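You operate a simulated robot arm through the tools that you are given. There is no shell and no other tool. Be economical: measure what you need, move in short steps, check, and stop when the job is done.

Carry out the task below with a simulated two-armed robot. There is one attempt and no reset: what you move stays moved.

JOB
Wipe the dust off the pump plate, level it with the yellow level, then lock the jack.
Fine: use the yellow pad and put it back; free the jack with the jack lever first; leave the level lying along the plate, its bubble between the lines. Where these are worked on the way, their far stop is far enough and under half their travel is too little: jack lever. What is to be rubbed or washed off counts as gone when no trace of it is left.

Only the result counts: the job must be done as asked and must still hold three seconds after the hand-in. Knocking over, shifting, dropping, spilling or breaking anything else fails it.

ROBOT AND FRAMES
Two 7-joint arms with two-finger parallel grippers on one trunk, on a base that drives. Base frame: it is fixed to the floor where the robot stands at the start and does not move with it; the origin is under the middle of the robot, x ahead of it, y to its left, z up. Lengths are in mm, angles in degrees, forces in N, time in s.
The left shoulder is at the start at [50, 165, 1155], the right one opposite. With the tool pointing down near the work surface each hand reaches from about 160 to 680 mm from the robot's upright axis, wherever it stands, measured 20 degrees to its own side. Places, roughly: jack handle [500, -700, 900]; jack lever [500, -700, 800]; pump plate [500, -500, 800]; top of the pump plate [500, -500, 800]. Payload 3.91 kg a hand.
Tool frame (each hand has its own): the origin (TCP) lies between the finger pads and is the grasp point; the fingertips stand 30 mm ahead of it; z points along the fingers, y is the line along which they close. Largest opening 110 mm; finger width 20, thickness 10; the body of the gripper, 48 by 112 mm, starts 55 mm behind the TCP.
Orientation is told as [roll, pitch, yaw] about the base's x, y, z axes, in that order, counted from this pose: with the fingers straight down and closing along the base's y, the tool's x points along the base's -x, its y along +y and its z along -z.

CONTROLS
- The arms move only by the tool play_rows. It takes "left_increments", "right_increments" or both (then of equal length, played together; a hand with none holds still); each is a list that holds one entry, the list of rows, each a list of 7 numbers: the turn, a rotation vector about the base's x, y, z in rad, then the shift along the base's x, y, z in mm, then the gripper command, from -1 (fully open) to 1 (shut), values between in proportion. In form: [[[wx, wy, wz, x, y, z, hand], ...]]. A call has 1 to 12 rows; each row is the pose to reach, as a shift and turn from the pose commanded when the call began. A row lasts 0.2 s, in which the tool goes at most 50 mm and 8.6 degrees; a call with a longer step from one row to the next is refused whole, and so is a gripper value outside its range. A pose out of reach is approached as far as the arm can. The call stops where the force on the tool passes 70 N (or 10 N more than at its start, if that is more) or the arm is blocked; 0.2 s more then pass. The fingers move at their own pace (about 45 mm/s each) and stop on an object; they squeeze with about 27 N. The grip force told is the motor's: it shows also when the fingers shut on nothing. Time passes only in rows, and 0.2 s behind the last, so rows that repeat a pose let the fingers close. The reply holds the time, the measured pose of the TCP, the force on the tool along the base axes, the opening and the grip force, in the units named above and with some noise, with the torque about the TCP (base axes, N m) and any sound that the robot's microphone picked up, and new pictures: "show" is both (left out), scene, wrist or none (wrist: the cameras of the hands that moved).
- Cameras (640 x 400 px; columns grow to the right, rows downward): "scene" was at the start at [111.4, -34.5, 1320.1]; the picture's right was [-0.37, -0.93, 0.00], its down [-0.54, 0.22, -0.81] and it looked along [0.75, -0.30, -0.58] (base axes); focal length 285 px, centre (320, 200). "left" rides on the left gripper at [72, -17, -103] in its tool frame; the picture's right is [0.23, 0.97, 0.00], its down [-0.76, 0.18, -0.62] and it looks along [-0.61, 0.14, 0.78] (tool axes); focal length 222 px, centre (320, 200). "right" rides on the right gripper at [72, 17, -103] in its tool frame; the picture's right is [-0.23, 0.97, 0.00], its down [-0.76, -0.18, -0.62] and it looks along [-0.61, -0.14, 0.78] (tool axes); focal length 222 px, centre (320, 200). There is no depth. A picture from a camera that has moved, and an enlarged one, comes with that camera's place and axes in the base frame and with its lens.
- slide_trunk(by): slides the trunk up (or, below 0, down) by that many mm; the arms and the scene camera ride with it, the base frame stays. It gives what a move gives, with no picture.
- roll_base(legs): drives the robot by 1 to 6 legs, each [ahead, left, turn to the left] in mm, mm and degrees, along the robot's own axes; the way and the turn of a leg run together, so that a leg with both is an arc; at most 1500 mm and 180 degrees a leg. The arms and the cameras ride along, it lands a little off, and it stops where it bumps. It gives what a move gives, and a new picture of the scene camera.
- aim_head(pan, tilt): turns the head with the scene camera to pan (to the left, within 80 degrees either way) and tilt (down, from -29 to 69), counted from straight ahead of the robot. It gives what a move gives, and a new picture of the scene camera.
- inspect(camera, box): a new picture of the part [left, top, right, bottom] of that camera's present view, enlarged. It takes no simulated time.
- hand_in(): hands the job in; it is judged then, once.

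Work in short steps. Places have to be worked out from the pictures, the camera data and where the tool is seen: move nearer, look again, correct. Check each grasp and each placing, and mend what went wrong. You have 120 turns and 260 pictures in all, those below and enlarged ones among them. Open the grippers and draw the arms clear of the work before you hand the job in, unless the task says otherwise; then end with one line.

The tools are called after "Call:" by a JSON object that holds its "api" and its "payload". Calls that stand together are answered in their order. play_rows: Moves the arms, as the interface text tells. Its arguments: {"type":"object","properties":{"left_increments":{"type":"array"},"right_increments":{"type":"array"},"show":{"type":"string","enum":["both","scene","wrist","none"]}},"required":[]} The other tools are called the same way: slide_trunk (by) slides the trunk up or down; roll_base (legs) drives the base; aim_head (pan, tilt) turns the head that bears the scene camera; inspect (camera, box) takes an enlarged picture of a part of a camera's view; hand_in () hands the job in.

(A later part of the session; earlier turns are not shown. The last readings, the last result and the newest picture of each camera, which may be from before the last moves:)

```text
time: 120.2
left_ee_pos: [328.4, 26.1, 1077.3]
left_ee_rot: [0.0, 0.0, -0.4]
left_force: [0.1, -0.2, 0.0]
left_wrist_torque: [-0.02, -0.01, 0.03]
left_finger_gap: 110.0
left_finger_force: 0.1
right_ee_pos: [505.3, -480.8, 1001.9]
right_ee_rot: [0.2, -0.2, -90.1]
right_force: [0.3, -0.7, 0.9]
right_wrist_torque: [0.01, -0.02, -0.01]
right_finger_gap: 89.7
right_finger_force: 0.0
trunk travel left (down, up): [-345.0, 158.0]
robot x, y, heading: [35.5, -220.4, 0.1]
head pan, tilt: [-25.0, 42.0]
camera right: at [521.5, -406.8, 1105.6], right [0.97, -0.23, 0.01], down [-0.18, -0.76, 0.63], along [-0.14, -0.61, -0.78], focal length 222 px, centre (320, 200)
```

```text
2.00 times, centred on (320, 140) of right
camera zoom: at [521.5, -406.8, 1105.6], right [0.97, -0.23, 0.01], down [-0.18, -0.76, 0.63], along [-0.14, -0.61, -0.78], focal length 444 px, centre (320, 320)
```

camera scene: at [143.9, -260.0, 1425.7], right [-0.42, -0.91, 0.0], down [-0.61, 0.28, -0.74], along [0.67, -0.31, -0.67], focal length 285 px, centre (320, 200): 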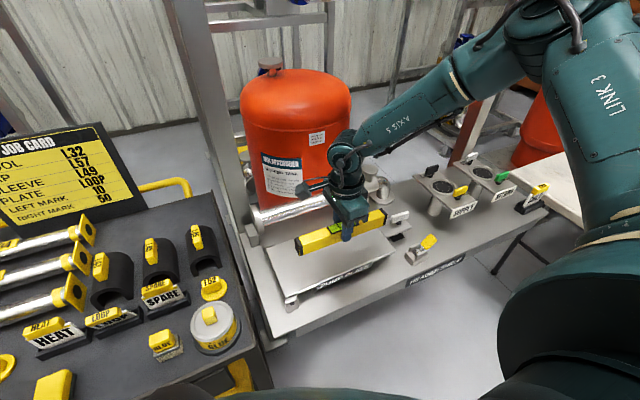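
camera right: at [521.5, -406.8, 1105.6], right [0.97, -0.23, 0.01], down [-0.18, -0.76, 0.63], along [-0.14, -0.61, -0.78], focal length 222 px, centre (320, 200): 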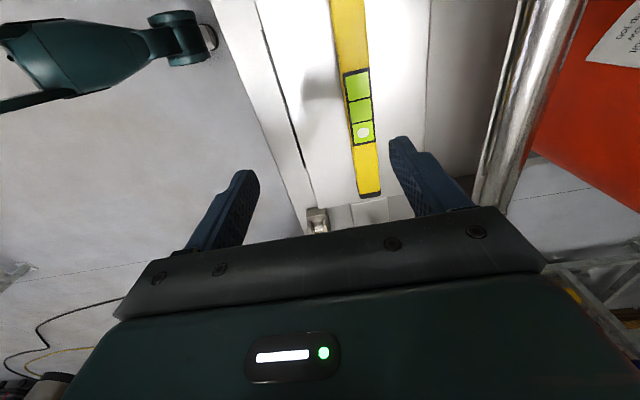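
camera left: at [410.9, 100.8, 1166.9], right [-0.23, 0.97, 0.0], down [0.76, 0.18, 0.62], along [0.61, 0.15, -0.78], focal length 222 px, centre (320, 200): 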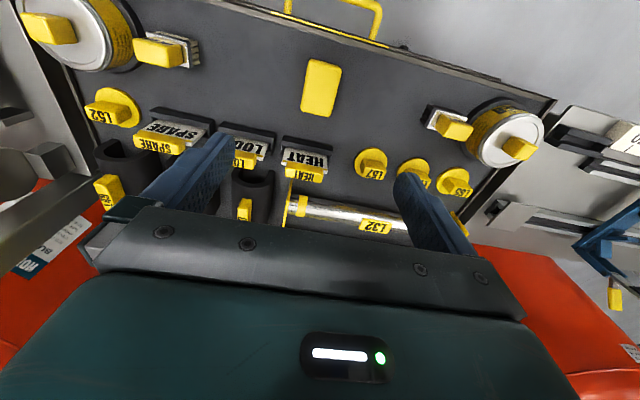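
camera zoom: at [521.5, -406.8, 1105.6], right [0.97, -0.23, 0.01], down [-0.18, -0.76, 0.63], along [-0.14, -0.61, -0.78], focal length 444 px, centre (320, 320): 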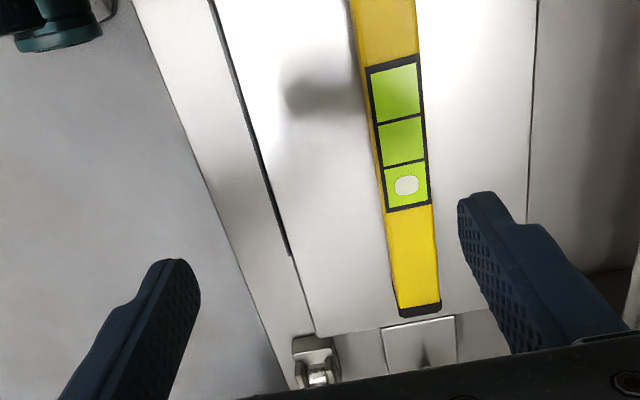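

The bubble sits at the right, so the jack side is high. Now the lever: knob ≈ [452, −716, 850], pivot ≈ [452, −684, 832]. I drive right 260 and turn the hand back to yaw 0.

Call:
{"api": "roll_base", "payload": {"legs": [[0, -260, 0]]}}

Call:
{"api": "play_rows", "payload": {"right_increments": [[[0, 0, 0.14, -10, 0, 5, -0.5], [0, 0, 0.28, -20, 0, 10, 0], [0, 0, 0.42, -30, 0, 15, 0.5], [0, 0, 0.56, -40, 0, 20, 1], [0, 0, 0.7, -50, 0, 25, 1], [0, 0, 0.84, -60, 0, 30, 1], [0, 0, 0.98, -70, 0, 30, 1], [0, 0, 1.12, -80, 0, 30, 1], [0, 0, 1.26, -90, 0, 30, 1], [0, 0, 1.4, -100, 0, 30, 1], [0, 0, 1.5, -105, 0, 30, 1], [0, 0, 1.57, -105, 0, 30, 1]]], "show": "wrist"}}

Call:
{"api": "aim_head", "payload": {"pan": -25, "tilt": 50}}

```text
time: 123.0
left_ee_pos: [329.4, -236.9, 1076.2]
left_ee_rot: [0.0, 0.1, -0.4]
left_force: [0.6, -0.4, 1.1]
left_wrist_torque: [-0.01, 0.04, 0.01]
left_finger_gap: 110.0
left_finger_force: 0.0
right_ee_pos: [505.0, -739.4, 1002.3]
right_ee_rot: [0.3, -0.3, -90.2]
right_force: [0.4, 0.6, -0.1]
right_wrist_torque: [-0.04, -0.05, 0.0]
right_finger_gap: 109.7
right_finger_force: 0.1
trunk travel left (down, up): [-345.0, 158.0]
robot x, y, heading: [37.8, -479.8, 0.0]
head pan, tilt: [-25.0, 42.0]
camera scene: at [143.0, -519.9, 1280.7], right [-0.42, -0.91, 0.0], down [-0.61, 0.28, -0.74], along [0.67, -0.31, -0.67], focal length 285 px, centre (320, 200)
```

scene: 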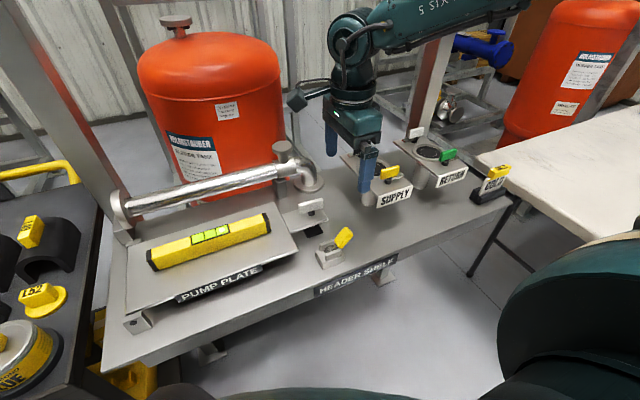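

```text
time: 125.6
left_ee_pos: [329.4, -235.1, 1077.3]
left_ee_rot: [0.0, 0.2, -0.4]
left_force: [0.2, -0.1, -0.7]
left_wrist_torque: [-0.07, -0.04, -0.01]
left_finger_gap: 109.9
left_finger_force: 0.1
right_ee_pos: [400.1, -739.8, 1033.3]
right_ee_rot: [0.3, -0.2, 0.1]
right_force: [-0.2, 0.7, 0.3]
right_wrist_torque: [0.03, -0.04, 0.0]
right_finger_gap: 0.2
right_finger_force: 27.0
trunk travel left (down, up): [-345.0, 158.0]
robot x, y, heading: [37.9, -481.0, -0.1]
head pan, tilt: [-25.0, 42.0]
camera right: at [327.9, -722.9, 1135.5], right [0.23, 0.97, 0.01], down [0.76, -0.18, 0.63], along [0.61, -0.14, -0.78], focal length 222 px, centre (320, 200)
```

right: 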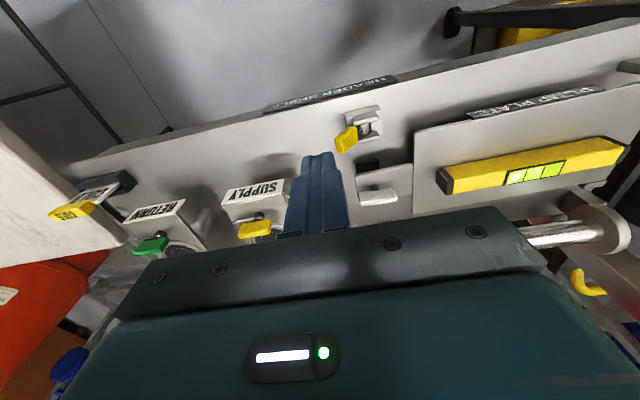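

```text
time: 126.3
left_ee_pos: [328.0, -234.0, 1076.2]
left_ee_rot: [0.0, 0.1, -0.5]
left_force: [0.4, 0.2, -0.8]
left_wrist_torque: [-0.02, 0.0, 0.04]
left_finger_gap: 110.1
left_finger_force: 0.0
right_ee_pos: [398.5, -739.9, 1031.9]
right_ee_rot: [0.2, -0.3, -0.2]
right_force: [0.7, -0.1, 0.4]
right_wrist_torque: [-0.02, -0.01, 0.01]
right_finger_gap: 0.2
right_finger_force: 27.0
trunk travel left (down, up): [-345.0, 158.0]
robot x, y, heading: [35.2, -485.3, -0.1]
head pan, tilt: [-25.0, 50.0]
camera scene: at [137.0, -516.9, 1269.6], right [-0.42, -0.91, 0.0], down [-0.69, 0.32, -0.64], along [0.58, -0.27, -0.77], focal length 285 px, centre (320, 200)
```

scene: 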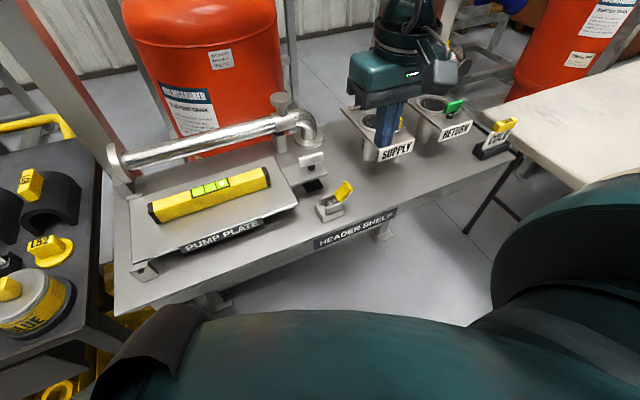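

Wrist view agrees: knob ≈ [456, −715, 850]. A closer look at the lever and handle.

Call:
{"api": "inspect", "payload": {"camera": "right", "box": [310, 90, 430, 220]}}

Call:
{"api": "inspect", "payload": {"camera": "scene", "box": [280, 140, 380, 230]}}

```text
3.08 times, centred on (370, 155) of right
camera zoom: at [327.9, -722.8, 1135.4], right [0.23, 0.97, 0.01], down [0.76, -0.18, 0.63], along [0.61, -0.14, -0.78], focal length 684 px, centre (166, 338)
```

zoom: 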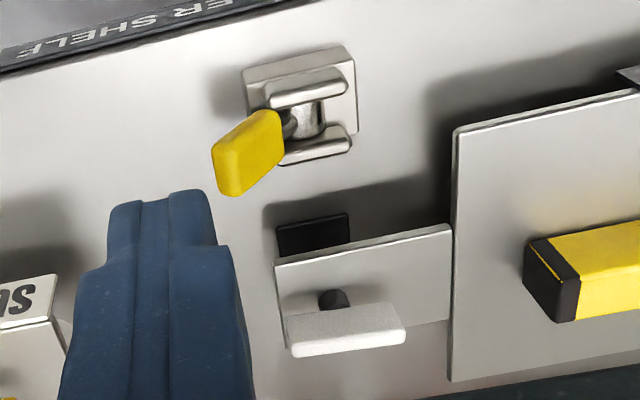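

```text
4.44 times, centred on (330, 185) of scene
camera zoom: at [137.0, -516.9, 1269.6], right [-0.42, -0.91, 0.0], down [-0.69, 0.32, -0.64], along [0.58, -0.27, -0.77], focal length 1266 px, centre (276, 267)
```

zoom: 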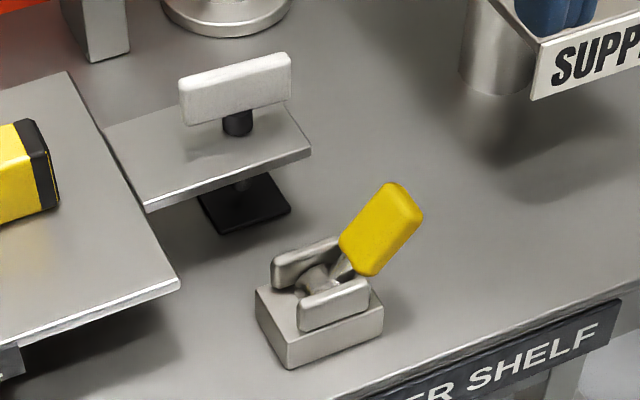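

The lever swings about an x axis, pointing −y/up. I'll place the closed fingers on its −y side at [455, −760], tips at z ≈ 858.

Call:
{"api": "play_rows", "payload": {"right_increments": [[[0, 0, 0, 25, -10, -30, 1], [0, 0, 0, 50, -20, -60, 1], [0, 0, 0, 56, -21, -95, 1], [0, 0, 0, 56, -21, -125, 1], [0, 0, 0, 56, -21, -144, 1]]], "show": "wrist"}}

Call:
{"api": "inspect", "payload": {"camera": "scene", "box": [260, 90, 440, 230]}}

```text
time: 127.5
left_ee_pos: [328.2, -234.7, 1076.4]
left_ee_rot: [-0.1, 0.1, -0.4]
left_force: [0.2, -0.4, -0.1]
left_wrist_torque: [-0.02, -0.01, -0.03]
left_finger_gap: 109.8
left_finger_force: 0.1
right_ee_pos: [457.5, -759.7, 887.1]
right_ee_rot: [0.3, -0.2, -0.2]
right_force: [0.3, 0.1, -0.3]
right_wrist_torque: [-0.02, -0.04, -0.02]
right_finger_gap: 0.0
right_finger_force: 27.0
trunk travel left (down, up): [-345.0, 158.0]
robot x, y, heading: [38.4, -482.0, -0.1]
head pan, tilt: [-25.0, 50.0]
camera right: at [384.2, -743.6, 990.3], right [0.23, 0.97, 0.01], down [0.76, -0.18, 0.63], along [0.61, -0.14, -0.78], focal length 222 px, centre (320, 200)
```

right: 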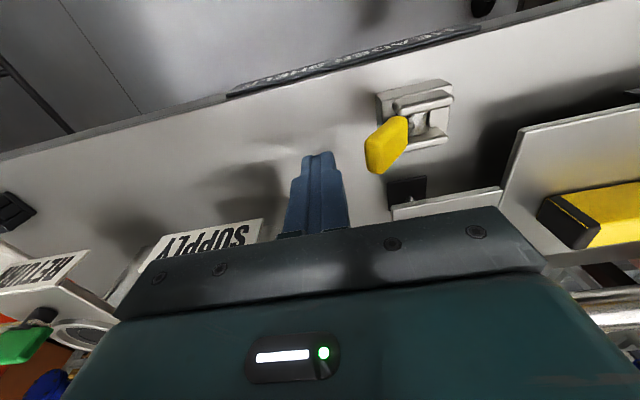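

```text
2.86 times, centred on (350, 160) of scene
camera zoom: at [137.1, -516.9, 1269.5], right [-0.42, -0.91, 0.0], down [-0.69, 0.32, -0.64], along [0.58, -0.27, -0.77], focal length 814 px, centre (234, 314)
```

zoom: 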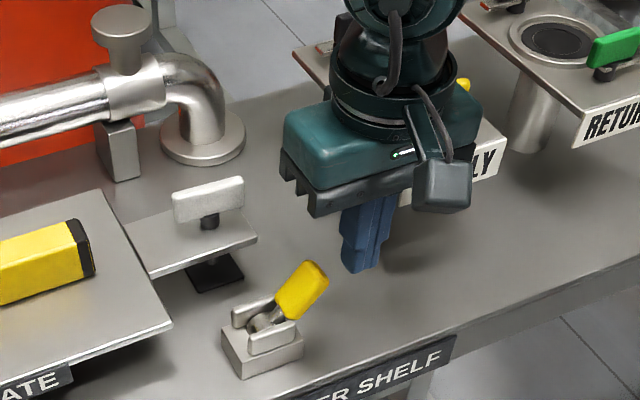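

Aligned with the knob in x. I push +y in small steps.

Call:
{"api": "play_rows", "payload": {"right_increments": [[[0, 0, 0, -1, 12, 0, 1], [0, 0, 0, -1, 22, 0, 1], [0, 0, 0, -1, 32, 0, 1], [0, 0, 0, -1, 42, 0, 1], [0, 0, 0, -1, 52, 0, 1], [0, 0, 0, -1, 62, 0, 1]]], "show": "wrist"}}

Call:
{"api": "inspect", "payload": {"camera": "scene", "box": [260, 90, 440, 230]}}

```text
time: 128.9
left_ee_pos: [328.0, -234.0, 1076.7]
left_ee_rot: [0.0, 0.0, -0.4]
left_force: [0.5, -1.1, -0.8]
left_wrist_torque: [0.0, 0.0, -0.01]
left_finger_gap: 110.1
left_finger_force: 0.0
right_ee_pos: [455.3, -698.5, 888.2]
right_ee_rot: [0.3, -0.1, -0.1]
right_force: [-0.7, -0.4, 0.6]
right_wrist_torque: [-0.02, 0.02, -0.02]
right_finger_gap: 0.1
right_finger_force: 27.1
trunk travel left (down, up): [-345.0, 158.0]
robot x, y, heading: [41.2, -481.7, 0.1]
head pan, tilt: [-25.0, 50.0]
camera right: at [382.6, -681.4, 991.2], right [0.23, 0.97, 0.01], down [0.76, -0.18, 0.62], along [0.61, -0.14, -0.78], focal length 222 px, centre (320, 200)
```

right: 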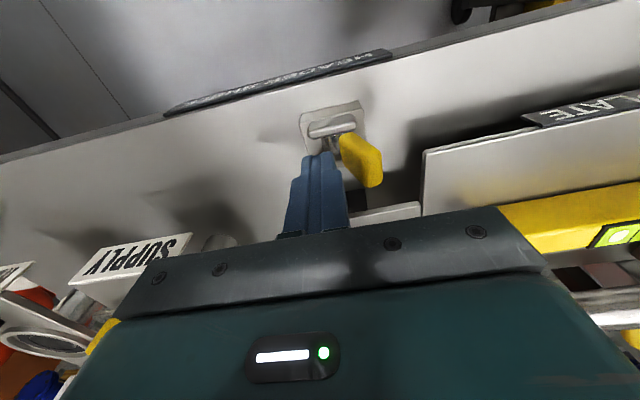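

```text
2.86 times, centred on (350, 160) of scene
camera zoom: at [137.0, -516.8, 1269.5], right [-0.42, -0.91, 0.0], down [-0.69, 0.32, -0.64], along [0.58, -0.27, -0.77], focal length 814 px, centre (234, 314)
```

zoom: 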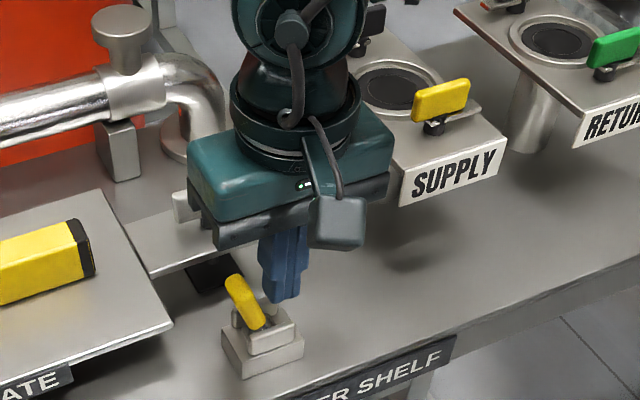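

The lever swung past vertical. I continue pushing to its far stop.

Call:
{"api": "play_rows", "payload": {"right_increments": [[[0, 0, 0, 0, 8, 0, 1], [0, 0, 0, 0, 16, 0, 1], [0, 0, 0, 0, 24, 0, 1], [0, 0, 0, 0, 32, 0, 1], [0, 0, 0, 0, 40, 0, 1]]], "show": "wrist"}}

Call:
{"api": "inspect", "payload": {"camera": "scene", "box": [220, 120, 400, 240]}}

```text
time: 130.1
left_ee_pos: [327.3, -239.8, 1079.0]
left_ee_rot: [0.2, -0.1, -0.5]
left_force: [-0.4, 0.1, -0.2]
left_wrist_torque: [-0.03, -0.03, 0.01]
left_finger_gap: 110.0
left_finger_force: 0.1
right_ee_pos: [454.5, -666.8, 887.7]
right_ee_rot: [-0.4, -0.3, -0.6]
right_force: [0.4, -44.1, 16.8]
right_wrist_torque: [-1.13, 0.09, 0.1]
right_finger_gap: 0.1
right_finger_force: 27.3
trunk travel left (down, up): [-345.0, 158.0]
robot x, y, heading: [38.3, -485.5, -0.2]
head pan, tilt: [-25.0, 50.0]
camera right: at [382.9, -649.1, 991.3], right [0.24, 0.97, -0.01], down [0.76, -0.18, 0.63], along [0.61, -0.15, -0.78], focal length 222 px, centre (320, 200)
```

right: 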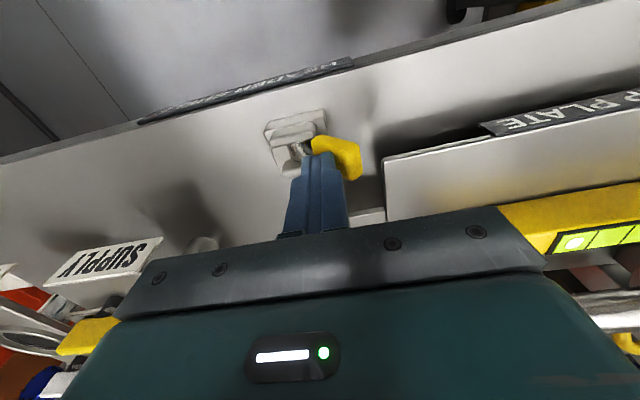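

```text
3.33 times, centred on (310, 180) of scene
camera zoom: at [135.7, -521.5, 1269.9], right [-0.42, -0.91, 0.0], down [-0.69, 0.33, -0.64], along [0.58, -0.27, -0.77], focal length 949 px, centre (353, 267)
```

zoom: 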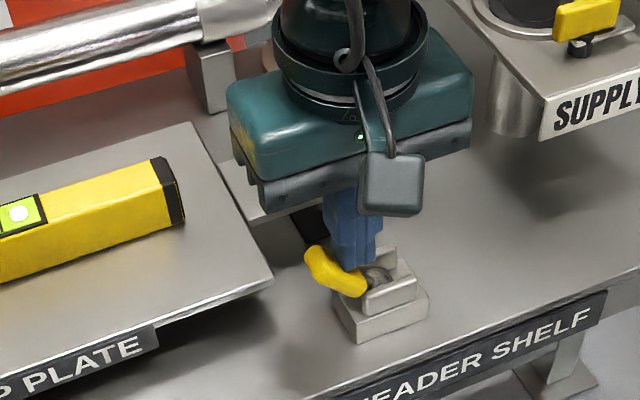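

At the far stop (44 N resistance). I back off and rise, then look at the lever and handle.

Call:
{"api": "play_rows", "payload": {"right_increments": [[[0, 0, 0, 0, -15, 0, 1], [0, 0, 0, 0, -25, 15, 1], [0, 0, 0, -10, -30, 50, 1], [0, 0, 0, -20, -30, 85, 1], [0, 0, 0, -30, -20, 110, 0]]], "show": "wrist"}}

Call:
{"api": "inspect", "payload": {"camera": "right", "box": [250, 80, 480, 220]}}

Call:
{"api": "inspect", "payload": {"camera": "scene", "box": [220, 120, 400, 240]}}

```text
time: 131.3
left_ee_pos: [328.7, -235.8, 1077.2]
left_ee_rot: [-0.1, 0.0, -0.5]
left_force: [-0.8, -0.4, 0.7]
left_wrist_torque: [-0.01, 0.0, -0.01]
left_finger_gap: 110.2
left_finger_force: 0.0
right_ee_pos: [424.3, -676.0, 998.0]
right_ee_rot: [0.2, -0.2, -0.1]
right_force: [-1.3, 0.6, 0.5]
right_wrist_torque: [-0.02, -0.01, 0.0]
right_finger_gap: 32.4
right_finger_force: 0.1
trunk travel left (down, up): [-345.0, 158.0]
robot x, y, heading: [39.0, -481.1, -0.2]
head pan, tilt: [-25.0, 50.0]
camera right: at [352.0, -660.9, 1100.9], right [0.23, 0.97, 0.01], down [0.76, -0.18, 0.62], along [0.61, -0.14, -0.78], focal length 222 px, centre (320, 200)
```

right: 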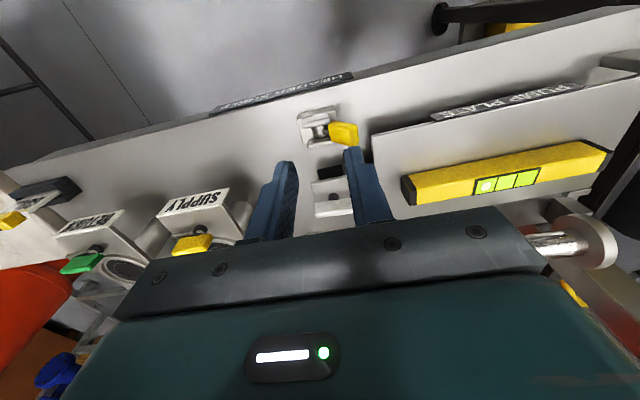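

```text
2.78 times, centred on (365, 150) of right
camera zoom: at [352.0, -660.9, 1100.9], right [0.23, 0.97, 0.01], down [0.76, -0.18, 0.62], along [0.61, -0.14, -0.78], focal length 618 px, centre (195, 339)
```

zoom: 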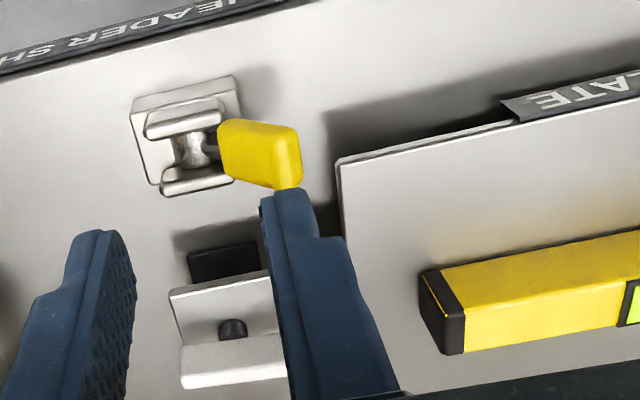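

```text
3.33 times, centred on (310, 180) of scene
camera zoom: at [136.8, -516.6, 1269.5], right [-0.42, -0.91, 0.0], down [-0.69, 0.32, -0.64], along [0.58, -0.27, -0.77], focal length 949 px, centre (353, 267)
```

zoom: 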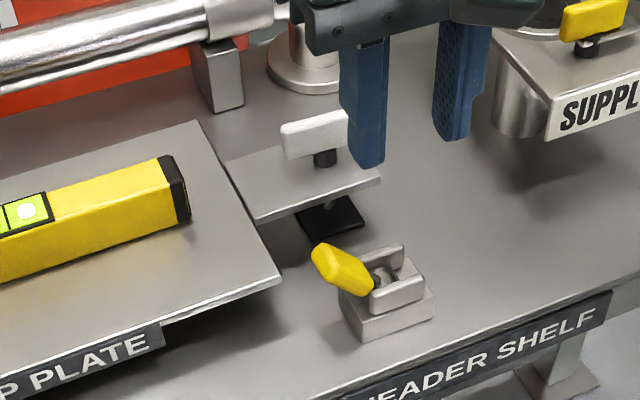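

Lever is at its far side. The white T-handle is centred about [546, −690, 865], bar roughly along y. I turn the hand to yaw −90° above it.

Call:
{"api": "play_rows", "payload": {"right_increments": [[[0, 0, -0.14, 10, 0, 5, 0], [0, 0, -0.28, 20, 0, 10, 0], [0, 0, -0.42, 30, 0, 10, 0], [0, 0, -0.56, 40, 0, 10, 0], [0, 0, -0.7, 55, 0, 10, 0], [0, 0, -0.84, 70, -3, 10, 0], [0, 0, -0.98, 85, -6, 10, 0], [0, 0, -1.12, 100, -9, 5, 0], [0, 0, -1.26, 110, -12, 0, 0], [0, 0, -1.4, 118, -14, -10, 0], [0, 0, -1.54, 121, -14, -25, 0], [0, 0, -1.62, 121, -14, -40, 0]]], "show": "wrist"}}

Call:
{"api": "inspect", "payload": {"camera": "scene", "box": [220, 90, 400, 210]}}

```text
time: 133.9
left_ee_pos: [329.5, -234.3, 1077.6]
left_ee_rot: [0.1, 0.1, -0.5]
left_force: [-0.2, 0.9, 0.7]
left_wrist_torque: [0.02, 0.01, -0.02]
left_finger_gap: 110.1
left_finger_force: 0.1
right_ee_pos: [546.0, -694.4, 957.8]
right_ee_rot: [0.3, -0.1, -93.2]
right_force: [0.1, -0.2, 0.0]
right_wrist_torque: [-0.01, -0.01, -0.01]
right_finger_gap: 55.0
right_finger_force: 0.0
trunk travel left (down, up): [-345.0, 158.0]
robot x, y, heading: [36.4, -482.9, -0.0]
head pan, tilt: [-25.0, 50.0]
camera right: at [567.7, -621.2, 1061.2], right [0.96, -0.28, 0.01], down [-0.22, -0.75, 0.63], along [-0.17, -0.6, -0.78], focal length 222 px, centre (320, 200)
```

right: 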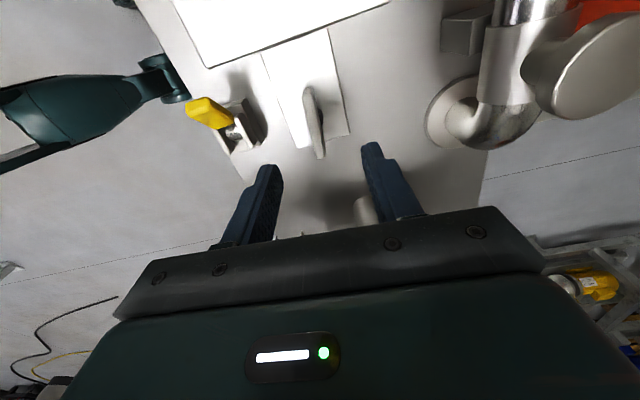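

```text
3.33 times, centred on (310, 150) of scene
camera zoom: at [137.1, -517.0, 1269.5], right [-0.42, -0.91, 0.0], down [-0.69, 0.32, -0.64], along [0.58, -0.27, -0.77], focal length 949 px, centre (353, 367)
```

zoom: 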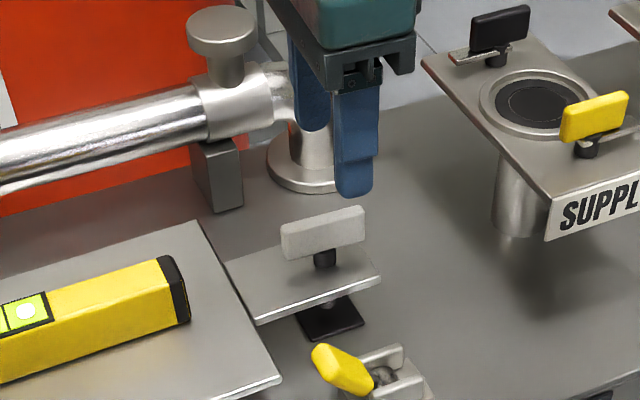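

Bar centre ≈ [544.5, −683], turned about 7° from y. I align yaw to −97° and descend around it.

Call:
{"api": "play_rows", "payload": {"right_increments": [[[0, 0, -0.04, -1, 6, -15, 0], [0, 0, -0.073, -1.5, 11, -35, 0], [0, 0, -0.073, -1.5, 11, -52, 0], [0, 0, -0.073, -1.5, 11, -64, 0], [0, 0, -0.073, -1.5, 11, -68, 0]]], "show": "wrist"}}

Call:
{"api": "inspect", "payload": {"camera": "scene", "box": [220, 90, 400, 210]}}

```text
time: 135.1
left_ee_pos: [327.9, -234.2, 1076.7]
left_ee_rot: [-0.1, 0.1, -0.4]
left_force: [0.5, -0.2, 0.3]
left_wrist_torque: [-0.02, 0.01, -0.01]
left_finger_gap: 109.7
left_finger_force: 0.1
right_ee_pos: [536.7, -687.4, 895.1]
right_ee_rot: [0.3, -0.2, -97.1]
right_force: [-0.2, 0.0, 1.3]
right_wrist_torque: [-0.01, 0.01, -0.01]
right_finger_gap: 55.0
right_finger_force: 0.1
right hand out of reach, approached as far as the arm can: row 3, 4, 5
trunk travel left (down, up): [-345.0, 158.0]
robot x, y, heading: [36.6, -482.3, 0.1]
head pan, tilt: [-25.0, 50.0]
camera right: at [562.8, -618.3, 998.3], right [0.94, -0.35, 0.01], down [-0.27, -0.73, 0.62], along [-0.21, -0.59, -0.78], focal length 222 px, centre (320, 200)
```

right: 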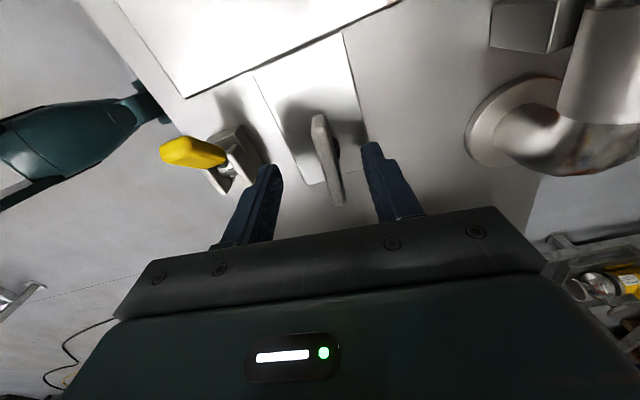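

```text
3.33 times, centred on (310, 150) of scene
camera zoom: at [137.0, -516.9, 1269.5], right [-0.42, -0.91, 0.0], down [-0.69, 0.32, -0.64], along [0.58, -0.27, -0.77], focal length 949 px, centre (353, 367)
```

zoom: 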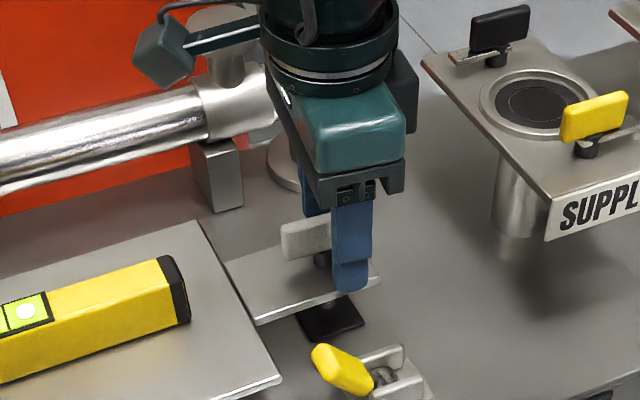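

Reach is limited again; I raise the hand 100 and lower the trunk 100 for more freedom.

Call:
{"api": "play_rows", "payload": {"right_increments": [[[0, 0, 0, 0, 0, 20, 0], [0, 0, 0, 0, 0, 45, 0], [0, 0, 0, 0, 0, 75, 0], [0, 0, 0, 0, 0, 105, 0], [0, 0, 0, 0, 0, 125, 0]]], "show": "none"}}

Call:
{"api": "slide_trunk", "payload": {"by": -110}}

Call:
{"api": "play_rows", "payload": {"right_increments": [[[0, 0, 0, 4, 2, -4, 0], [0, 0, 0, 8, 4, -10, 0], [0, 0, 0, 8, 4, -18, 0], [0, 0, 0, 8, 4, -22, 0]]], "show": "wrist"}}

```text
time: 136.3
left_ee_pos: [328.2, -234.2, 1077.0]
left_ee_rot: [-0.1, 0.1, -0.4]
left_force: [-0.2, -0.1, 0.9]
left_wrist_torque: [-0.01, 0.02, 0.0]
left_finger_gap: 109.9
left_finger_force: 0.1
right_ee_pos: [536.0, -689.7, 1021.5]
right_ee_rot: [0.4, -0.2, -97.1]
right_force: [0.6, -0.1, 0.2]
right_wrist_torque: [0.02, -0.01, 0.02]
right_finger_gap: 55.0
right_finger_force: 0.0
trunk travel left (down, up): [-345.0, 158.0]
robot x, y, heading: [34.9, -481.5, -0.1]
head pan, tilt: [-25.0, 50.0]
```

```text
time: 137.8
left_ee_pos: [328.3, -234.0, 967.0]
left_ee_rot: [0.0, 0.1, -0.4]
left_force: [-0.4, 0.0, 0.0]
left_wrist_torque: [0.0, 0.01, -0.02]
left_finger_gap: 110.0
left_finger_force: 0.1
right_ee_pos: [536.3, -688.4, 911.1]
right_ee_rot: [0.3, -0.2, -97.1]
right_force: [0.6, 0.1, -0.2]
right_wrist_torque: [-0.01, -0.01, -0.02]
right_finger_gap: 55.1
right_finger_force: 0.1
trunk travel left (down, up): [-235.0, 268.0]
robot x, y, heading: [36.3, -480.8, 0.1]
head pan, tilt: [-25.0, 50.0]
```

```text
time: 138.8
left_ee_pos: [327.5, -234.0, 965.7]
left_ee_rot: [0.0, 0.1, -0.4]
left_force: [-0.4, 0.4, 0.2]
left_wrist_torque: [-0.01, 0.0, -0.02]
left_finger_gap: 110.1
left_finger_force: 0.2
right_ee_pos: [544.1, -685.0, 889.0]
right_ee_rot: [0.3, -0.3, -97.1]
right_force: [-0.6, -0.2, -0.4]
right_wrist_torque: [0.03, 0.03, 0.01]
right_finger_gap: 54.7
right_finger_force: 0.0
trunk travel left (down, up): [-235.0, 268.0]
robot x, y, heading: [33.9, -481.2, -0.0]
head pan, tilt: [-25.0, 50.0]
camera right: at [570.4, -614.6, 991.8], right [0.94, -0.35, 0.01], down [-0.27, -0.73, 0.63], along [-0.21, -0.59, -0.78], focal length 222 px, centre (320, 200)
```

right: 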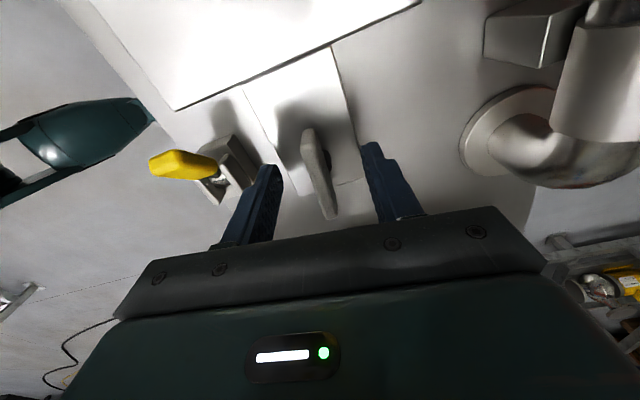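

Bar lies between the fingers. I lower 4 more and close on it.

Call:
{"api": "play_rows", "payload": {"right_increments": [[[0, 0, 0, 0, 1, -4, 0], [0, 0, 0, 0, 1, -4, 1], [0, 0, 0, 0, 1, -4, 1], [0, 0, 0, 0, 1, -4, 1], [0, 0, 0, 0, 1, -4, 1], [0, 0, 0, 0, 1, -4, 1]]], "show": "wrist"}}

Call:
{"api": "inspect", "payload": {"camera": "scene", "box": [120, 50, 400, 200]}}

```text
time: 140.2
left_ee_pos: [329.4, -233.9, 966.9]
left_ee_rot: [0.1, 0.1, -0.4]
left_force: [-1.0, 0.0, 0.0]
left_wrist_torque: [0.01, 0.0, 0.0]
left_finger_gap: 109.8
left_finger_force: 0.1
right_ee_pos: [544.7, -684.1, 885.2]
right_ee_rot: [0.4, -0.2, -97.0]
right_force: [6.9, -0.6, 1.5]
right_wrist_torque: [0.2, 0.47, 0.0]
right_finger_gap: 9.0
right_finger_force: 44.8
trunk travel left (down, up): [-235.0, 268.0]
robot x, y, heading: [36.1, -483.5, 0.0]
head pan, tilt: [-25.0, 50.0]
camera right: at [570.9, -613.7, 988.0], right [0.94, -0.35, 0.01], down [-0.27, -0.73, 0.62], along [-0.21, -0.59, -0.78], focal length 222 px, centre (320, 200)
```

right: 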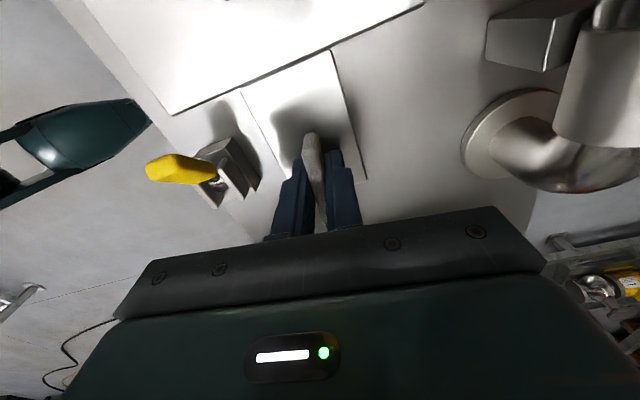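

```text
2.29 times, centred on (260, 125) of scene
camera zoom: at [137.5, -516.9, 1159.5], right [-0.42, -0.91, 0.0], down [-0.69, 0.32, -0.64], along [0.58, -0.27, -0.77], focal length 651 px, centre (457, 371)
```

zoom: 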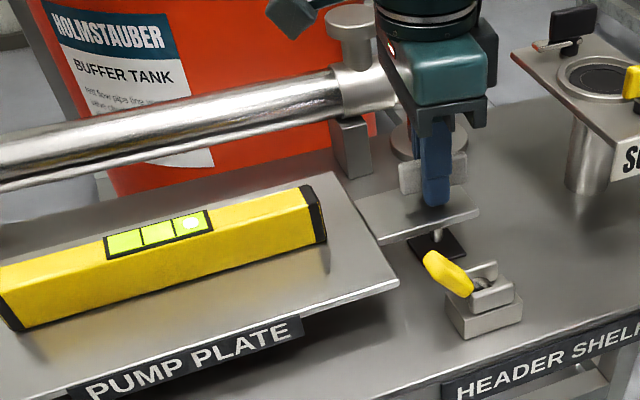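

Bar gripped (gap 9). To lower the plate I try turning counter-clockwise 30°, watching torque and bubble.

Call:
{"api": "play_rows", "payload": {"right_increments": [[[0, 0, 0.09, 0, 0, 0, 1], [0, 0, 0.18, 0, 0, 0, 1], [0, 0, 0.27, 0, 0, 0, 1], [0, 0, 0.36, 0, 0, 0, 1], [0, 0, 0.45, 0, 0, 0, 1], [0, 0, 0.52, 0, 0, 0, 1]]], "show": "none"}}

Call:
{"api": "inspect", "payload": {"camera": "scene", "box": [120, 50, 400, 200]}}

```text
time: 141.6
left_ee_pos: [329.3, -234.1, 966.0]
left_ee_rot: [0.0, 0.2, -0.5]
left_force: [0.2, 0.7, 0.0]
left_wrist_torque: [0.0, -0.03, 0.01]
left_finger_gap: 110.0
left_finger_force: 0.0
right_ee_pos: [543.8, -685.4, 883.4]
right_ee_rot: [0.2, -0.2, -67.3]
right_force: [6.2, -1.8, 0.7]
right_wrist_torque: [0.89, 1.41, -0.01]
right_finger_gap: 9.1
right_finger_force: 45.3
trunk travel left (down, up): [-235.0, 268.0]
robot x, y, heading: [35.0, -483.4, 0.1]
head pan, tilt: [-25.0, 50.0]
```

```text
2.29 times, centred on (260, 125) of scene
camera zoom: at [137.7, -517.1, 1159.4], right [-0.42, -0.91, 0.0], down [-0.69, 0.32, -0.64], along [0.58, -0.27, -0.77], focal length 651 px, centre (457, 371)
```

zoom: 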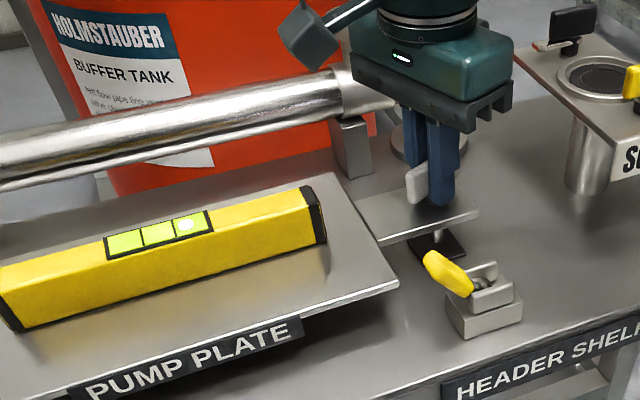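

The handle turned; the bubble seems to creep left slightly. I turn further 60°.

Call:
{"api": "play_rows", "payload": {"right_increments": [[[0, 0, 0.1, 0, 0, 0, 1], [0, 0, 0.2, 0, 0, 0, 1], [0, 0, 0.3, 0, 0, 0, 1], [0, 0, 0.4, 0, 0, 0, 1], [0, 0, 0.5, 0, 0, 0, 1], [0, 0, 0.6, 0, 0, 0, 1], [0, 0, 0.7, 0, 0, 0, 1], [0, 0, 0.8, 0, 0, 0, 1], [0, 0, 0.9, 0, 0, 0, 1], [0, 0, 1.0, 0, 0, 0, 1], [0, 0, 1.05, 0, 0, 0, 1]]], "show": "none"}}

Call:
{"api": "inspect", "payload": {"camera": "scene", "box": [120, 50, 400, 200]}}

Call:
{"api": "inspect", "payload": {"camera": "scene", "box": [150, 125, 230, 175]}}

```text
time: 143.9
left_ee_pos: [329.7, -234.4, 966.3]
left_ee_rot: [0.0, 0.0, -0.4]
left_force: [-0.2, -0.2, -0.2]
left_wrist_torque: [-0.04, 0.0, 0.0]
left_finger_gap: 109.9
left_finger_force: 0.1
right_ee_pos: [544.2, -684.8, 881.9]
right_ee_rot: [0.1, 0.0, -7.2]
right_force: [-10.2, -2.5, -23.5]
right_wrist_torque: [-1.04, 0.77, -0.03]
right_finger_gap: 8.9
right_finger_force: 45.6
trunk travel left (down, up): [-235.0, 268.0]
robot x, y, heading: [36.6, -483.9, -0.0]
head pan, tilt: [-25.0, 50.0]
```

```text
2.29 times, centred on (260, 125) of scene
camera zoom: at [137.9, -517.7, 1159.2], right [-0.42, -0.91, 0.0], down [-0.69, 0.32, -0.64], along [0.58, -0.27, -0.77], focal length 651 px, centre (457, 371)
```

zoom: 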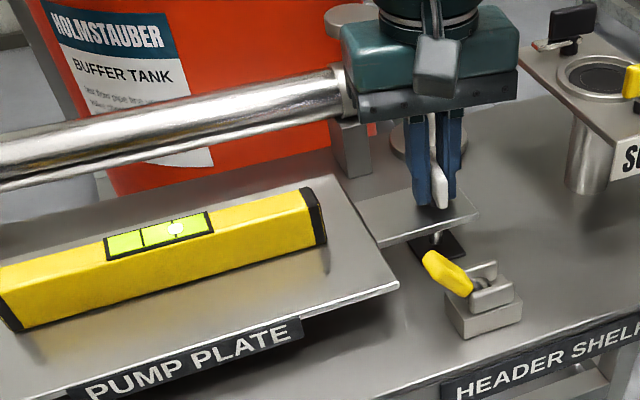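

```text
8.00 times, centred on (190, 150) of scene
camera zoom: at [137.9, -517.7, 1159.2], right [-0.42, -0.91, 0.0], down [-0.69, 0.32, -0.64], along [0.58, -0.27, -0.77], focal length 2278 px, centre (1360, 600)
```

zoom: 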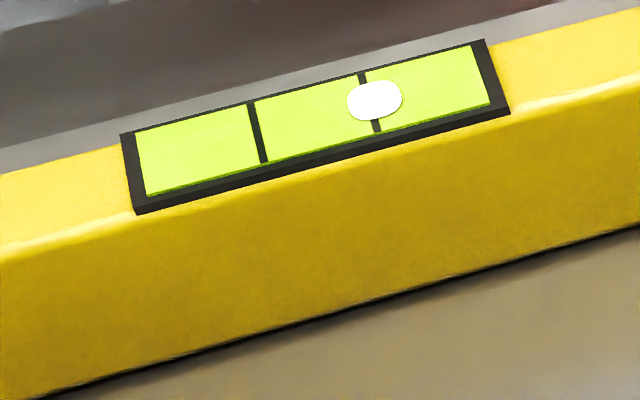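

Bubble now straddles the right line: counter-clockwise is right. I turn 14° more, following down slightly, before regripping.

Call:
{"api": "play_rows", "payload": {"right_increments": [[[0, 0, 0.08, 0, 0, -1, 1], [0, 0, 0.16, 0, 0, -2, 1], [0, 0, 0.24, 0, 0, -2.5, 1], [0, 0, 0.24, 0, 0, -2.5, 1]]], "show": "none"}}

Call:
{"api": "inspect", "payload": {"camera": "scene", "box": [150, 125, 230, 175]}}

```text
time: 144.9
left_ee_pos: [328.9, -234.6, 966.6]
left_ee_rot: [0.1, 0.1, -0.5]
left_force: [0.4, -0.4, -0.8]
left_wrist_torque: [0.03, -0.03, 0.0]
left_finger_gap: 109.6
left_finger_force: 0.2
right_ee_pos: [544.2, -686.6, 881.0]
right_ee_rot: [0.1, 0.0, 6.6]
right_force: [-12.0, -5.5, -13.9]
right_wrist_torque: [-1.25, 1.09, 0.0]
right_finger_gap: 8.7
right_finger_force: 44.8
trunk travel left (down, up): [-235.0, 268.0]
robot x, y, heading: [39.5, -484.2, 0.0]
head pan, tilt: [-25.0, 50.0]
```

```text
8.00 times, centred on (190, 150) of scene
camera zoom: at [137.1, -517.7, 1159.5], right [-0.42, -0.91, 0.0], down [-0.69, 0.32, -0.64], along [0.58, -0.27, -0.77], focal length 2278 px, centre (1360, 600)
```

zoom: 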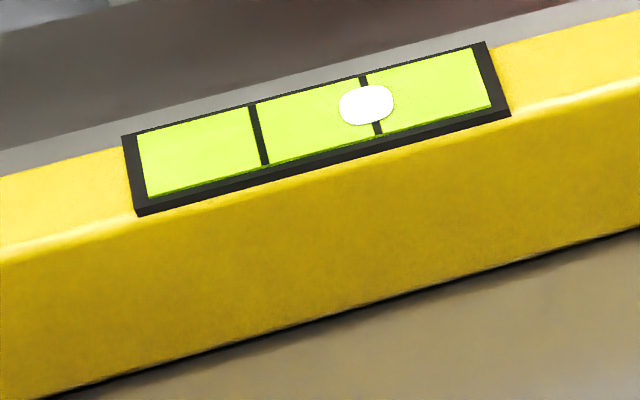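

14° moved it ~9 px; about 80° more is needed. I release, rise, and rotate the hand −90° to grip the bar by its ends.

Call:
{"api": "play_rows", "payload": {"right_increments": [[[0, 0, 0, 0, 0, 1, 0], [0, 0, 0, 0, 0, 2, -0.5], [0, 0, 0, 0, 0, 3, -1], [0, 0, 0, 0, 0, 22, -1], [0, 0, 0, 0, 0, 45, -1]]], "show": "none"}}

Call:
{"api": "play_rows", "payload": {"right_increments": [[[0, 0, -0.14, 0, 0, 0, -1], [0, 0, -0.28, 0, 0, 0, -1], [0, 0, -0.42, 0, 0, 0, -1], [0, 0, -0.56, 0, 0, 0, -1], [0, 0, -0.7, 0, 0, 0, -1], [0, 0, -0.84, 0, 0, 0, -1], [0, 0, -0.98, 0, 0, 0, -1], [0, 0, -1.12, 0, 0, 0, -1], [0, 0, -1.26, 0, 0, 0, -1], [0, 0, -1.4, 0, 0, 0, -1], [0, 0, -1.5, 0, 0, 0, -1], [0, 0, -1.57, 0, 0, 0, -1]]], "show": "wrist"}}

Call:
{"api": "inspect", "payload": {"camera": "scene", "box": [120, 50, 400, 200]}}

```text
time: 146.2
left_ee_pos: [329.2, -234.7, 966.6]
left_ee_rot: [0.1, 0.0, -0.3]
left_force: [0.4, 0.3, 0.9]
left_wrist_torque: [0.0, 0.01, 0.0]
left_finger_gap: 110.0
left_finger_force: 0.1
right_ee_pos: [543.7, -683.3, 927.6]
right_ee_rot: [0.3, -0.3, 6.6]
right_force: [-0.2, -0.1, -0.9]
right_wrist_torque: [0.02, 0.02, -0.03]
right_finger_gap: 109.9
right_finger_force: 0.0
trunk travel left (down, up): [-235.0, 268.0]
robot x, y, heading: [37.8, -481.6, -0.1]
head pan, tilt: [-25.0, 50.0]
```

```text
time: 148.8
left_ee_pos: [328.7, -235.0, 966.8]
left_ee_rot: [0.1, 0.2, -0.5]
left_force: [0.3, -0.4, -0.1]
left_wrist_torque: [-0.03, 0.02, -0.03]
left_finger_gap: 110.4
left_finger_force: 0.2
right_ee_pos: [545.2, -683.6, 926.3]
right_ee_rot: [0.3, -0.3, -83.6]
right_force: [-0.4, -0.7, 0.1]
right_wrist_torque: [0.0, 0.03, 0.0]
right_finger_gap: 110.1
right_finger_force: 0.0
trunk travel left (down, up): [-235.0, 268.0]
robot x, y, heading: [36.9, -484.5, -0.1]
head pan, tilt: [-25.0, 50.0]
camera right: at [553.1, -609.4, 1030.4], right [0.99, -0.12, 0.01], down [-0.09, -0.77, 0.63], along [-0.07, -0.62, -0.78], focal length 222 px, centre (320, 200)
```

right: 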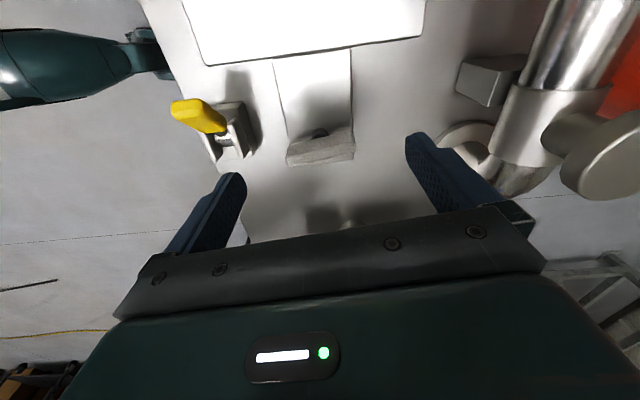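

```text
2.29 times, centred on (260, 125) of scene
camera zoom: at [137.0, -516.9, 1159.5], right [-0.42, -0.91, 0.0], down [-0.69, 0.32, -0.64], along [0.58, -0.27, -0.77], focal length 651 px, centre (457, 371)
```

zoom: 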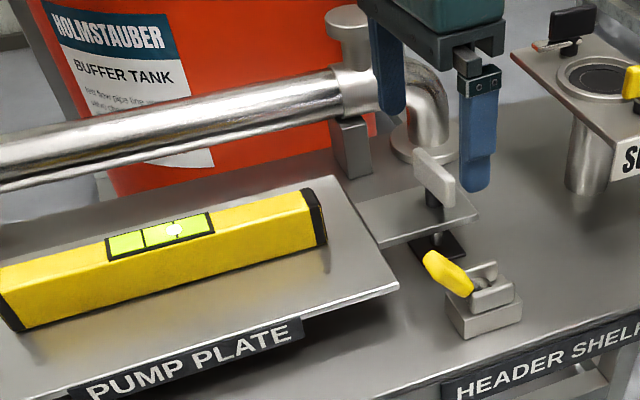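

Bar is aligned with the closing line, centre ≈ [545, −686]. I lower and close on its ends.

Call:
{"api": "play_rows", "payload": {"right_increments": [[[0, 0, 0, 0, -1, -15, -1], [0, 0, 0, 0, -2, -30, -1], [0, 0, 0, 0, -2, -42, -0.4], [0, 0, 0, 0, -2, -44, 0.5], [0, 0, 0, 0, -2, -44, 1], [0, 0, 0, 0, -2, -44, 1], [0, 0, 0, 0, -2, -44, 1]]], "show": "wrist"}}

```text
time: 150.3
left_ee_pos: [328.7, -234.1, 966.2]
left_ee_rot: [0.0, 0.1, -0.5]
left_force: [0.6, -0.1, -0.1]
left_wrist_torque: [-0.03, -0.01, -0.01]
left_finger_gap: 110.1
left_finger_force: 0.1
right_ee_pos: [545.2, -686.5, 883.1]
right_ee_rot: [0.2, -0.1, -83.4]
right_force: [5.6, 0.4, -0.9]
right_wrist_torque: [-0.04, 0.03, 0.03]
right_finger_gap: 54.1
right_finger_force: 45.4
trunk travel left (down, up): [-235.0, 268.0]
robot x, y, heading: [35.3, -487.1, 0.0]
head pan, tilt: [-25.0, 50.0]
camera right: at [553.4, -611.1, 986.3], right [0.99, -0.11, 0.01], down [-0.09, -0.78, 0.63], along [-0.07, -0.62, -0.78], focal length 222 px, centre (320, 200)
```

right: 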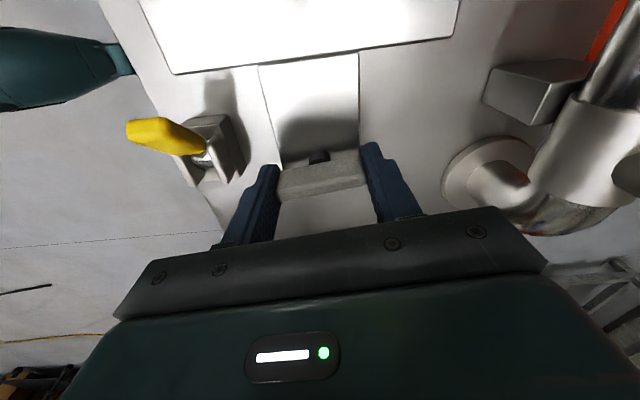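

Ends gripped (54 mm). I turn 52° counter-clockwise.

Call:
{"api": "play_rows", "payload": {"right_increments": [[[0, 0, 0.09, 0, 0, 0, 1], [0, 0, 0.18, 0, 0, 0, 1], [0, 0, 0.27, 0, 0, -0.5, 1], [0, 0, 0.36, 0, 0, -0.5, 1], [0, 0, 0.45, 0, 0, -1, 1], [0, 0, 0.54, 0, 0, -1, 1], [0, 0, 0.63, 0, 0, -1, 1], [0, 0, 0.72, 0, 0, -1.5, 1], [0, 0, 0.81, 0, 0, -1.5, 1], [0, 0, 0.9, 0, 0, -1.5, 1]]], "show": "wrist"}}

Call:
{"api": "inspect", "payload": {"camera": "scene", "box": [150, 125, 230, 175]}}

```text
time: 152.6
left_ee_pos: [327.6, -233.1, 966.9]
left_ee_rot: [0.0, 0.0, -0.4]
left_force: [-0.3, -0.8, -0.4]
left_wrist_torque: [0.01, 0.0, -0.06]
left_finger_gap: 109.9
left_finger_force: 0.1
right_ee_pos: [544.8, -685.6, 881.3]
right_ee_rot: [0.2, 0.0, -31.7]
right_force: [8.5, 1.3, 3.2]
right_wrist_torque: [0.21, 0.84, 0.0]
right_finger_gap: 54.0
right_finger_force: 44.9
trunk travel left (down, up): [-235.0, 268.0]
robot x, y, heading: [35.1, -481.0, 0.1]
head pan, tilt: [-25.0, 50.0]
camera right: at [492.2, -633.2, 984.4], right [0.71, 0.71, 0.01], down [0.55, -0.55, 0.63], along [0.45, -0.44, -0.78], focal length 222 px, centre (320, 200)
```

right: 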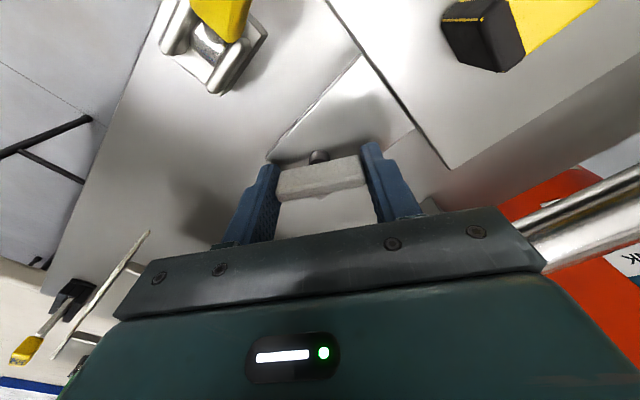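

```text
8.00 times, centred on (190, 150) of scene
camera zoom: at [137.6, -516.7, 1159.4], right [-0.42, -0.91, 0.0], down [-0.69, 0.32, -0.64], along [0.58, -0.27, -0.77], focal length 2278 px, centre (1360, 600)
```

zoom: 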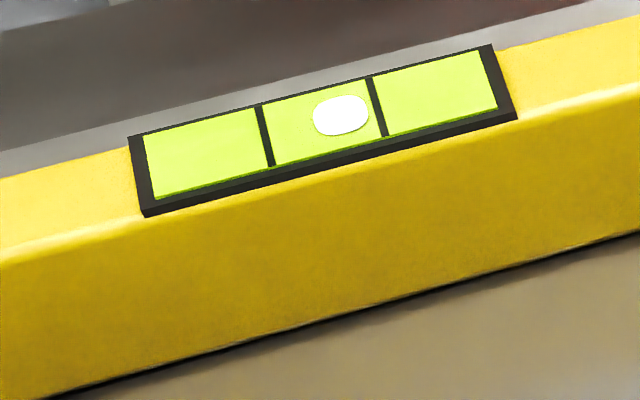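

Nearly centred (341 vs mid 321). I turn ~30° more.

Call:
{"api": "play_rows", "payload": {"right_increments": [[[0, 0, 0.09, 0, 0, 0, 1], [0, 0, 0.18, 0, 0, -0.3, 1], [0, 0, 0.27, 0, 0, -0.5, 1], [0, 0, 0.36, 0, 0, -0.7, 1], [0, 0, 0.45, 0, 0, -1, 1], [0, 0, 0.52, 0, 0, -1, 1], [0, 0, 0.52, 0, 0, -1, 1]]], "show": "none"}}

Call:
{"api": "inspect", "payload": {"camera": "scene", "box": [150, 125, 230, 175]}}

```text
time: 154.2
left_ee_pos: [329.4, -235.3, 966.5]
left_ee_rot: [-0.1, 0.2, -0.4]
left_force: [0.3, -0.1, -0.6]
left_wrist_torque: [0.02, 0.02, -0.01]
left_finger_gap: 109.8
left_finger_force: 0.1
right_ee_pos: [545.1, -686.3, 880.4]
right_ee_rot: [0.2, -0.2, -2.0]
right_force: [3.8, 3.8, -3.6]
right_wrist_torque: [0.07, -0.33, 0.03]
right_finger_gap: 54.0
right_finger_force: 44.7
trunk travel left (down, up): [-235.0, 268.0]
robot x, y, heading: [38.3, -484.8, 0.0]
head pan, tilt: [-25.0, 50.0]
```

```text
8.00 times, centred on (190, 150) of scene
camera zoom: at [137.5, -516.8, 1159.4], right [-0.42, -0.91, 0.0], down [-0.69, 0.32, -0.64], along [0.58, -0.27, -0.77], focal length 2278 px, centre (1360, 600)
```

zoom: 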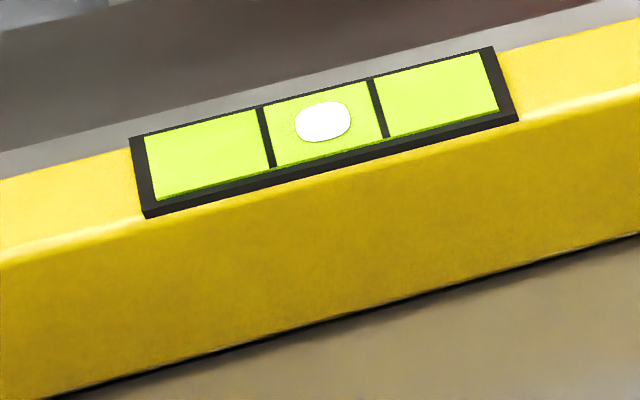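

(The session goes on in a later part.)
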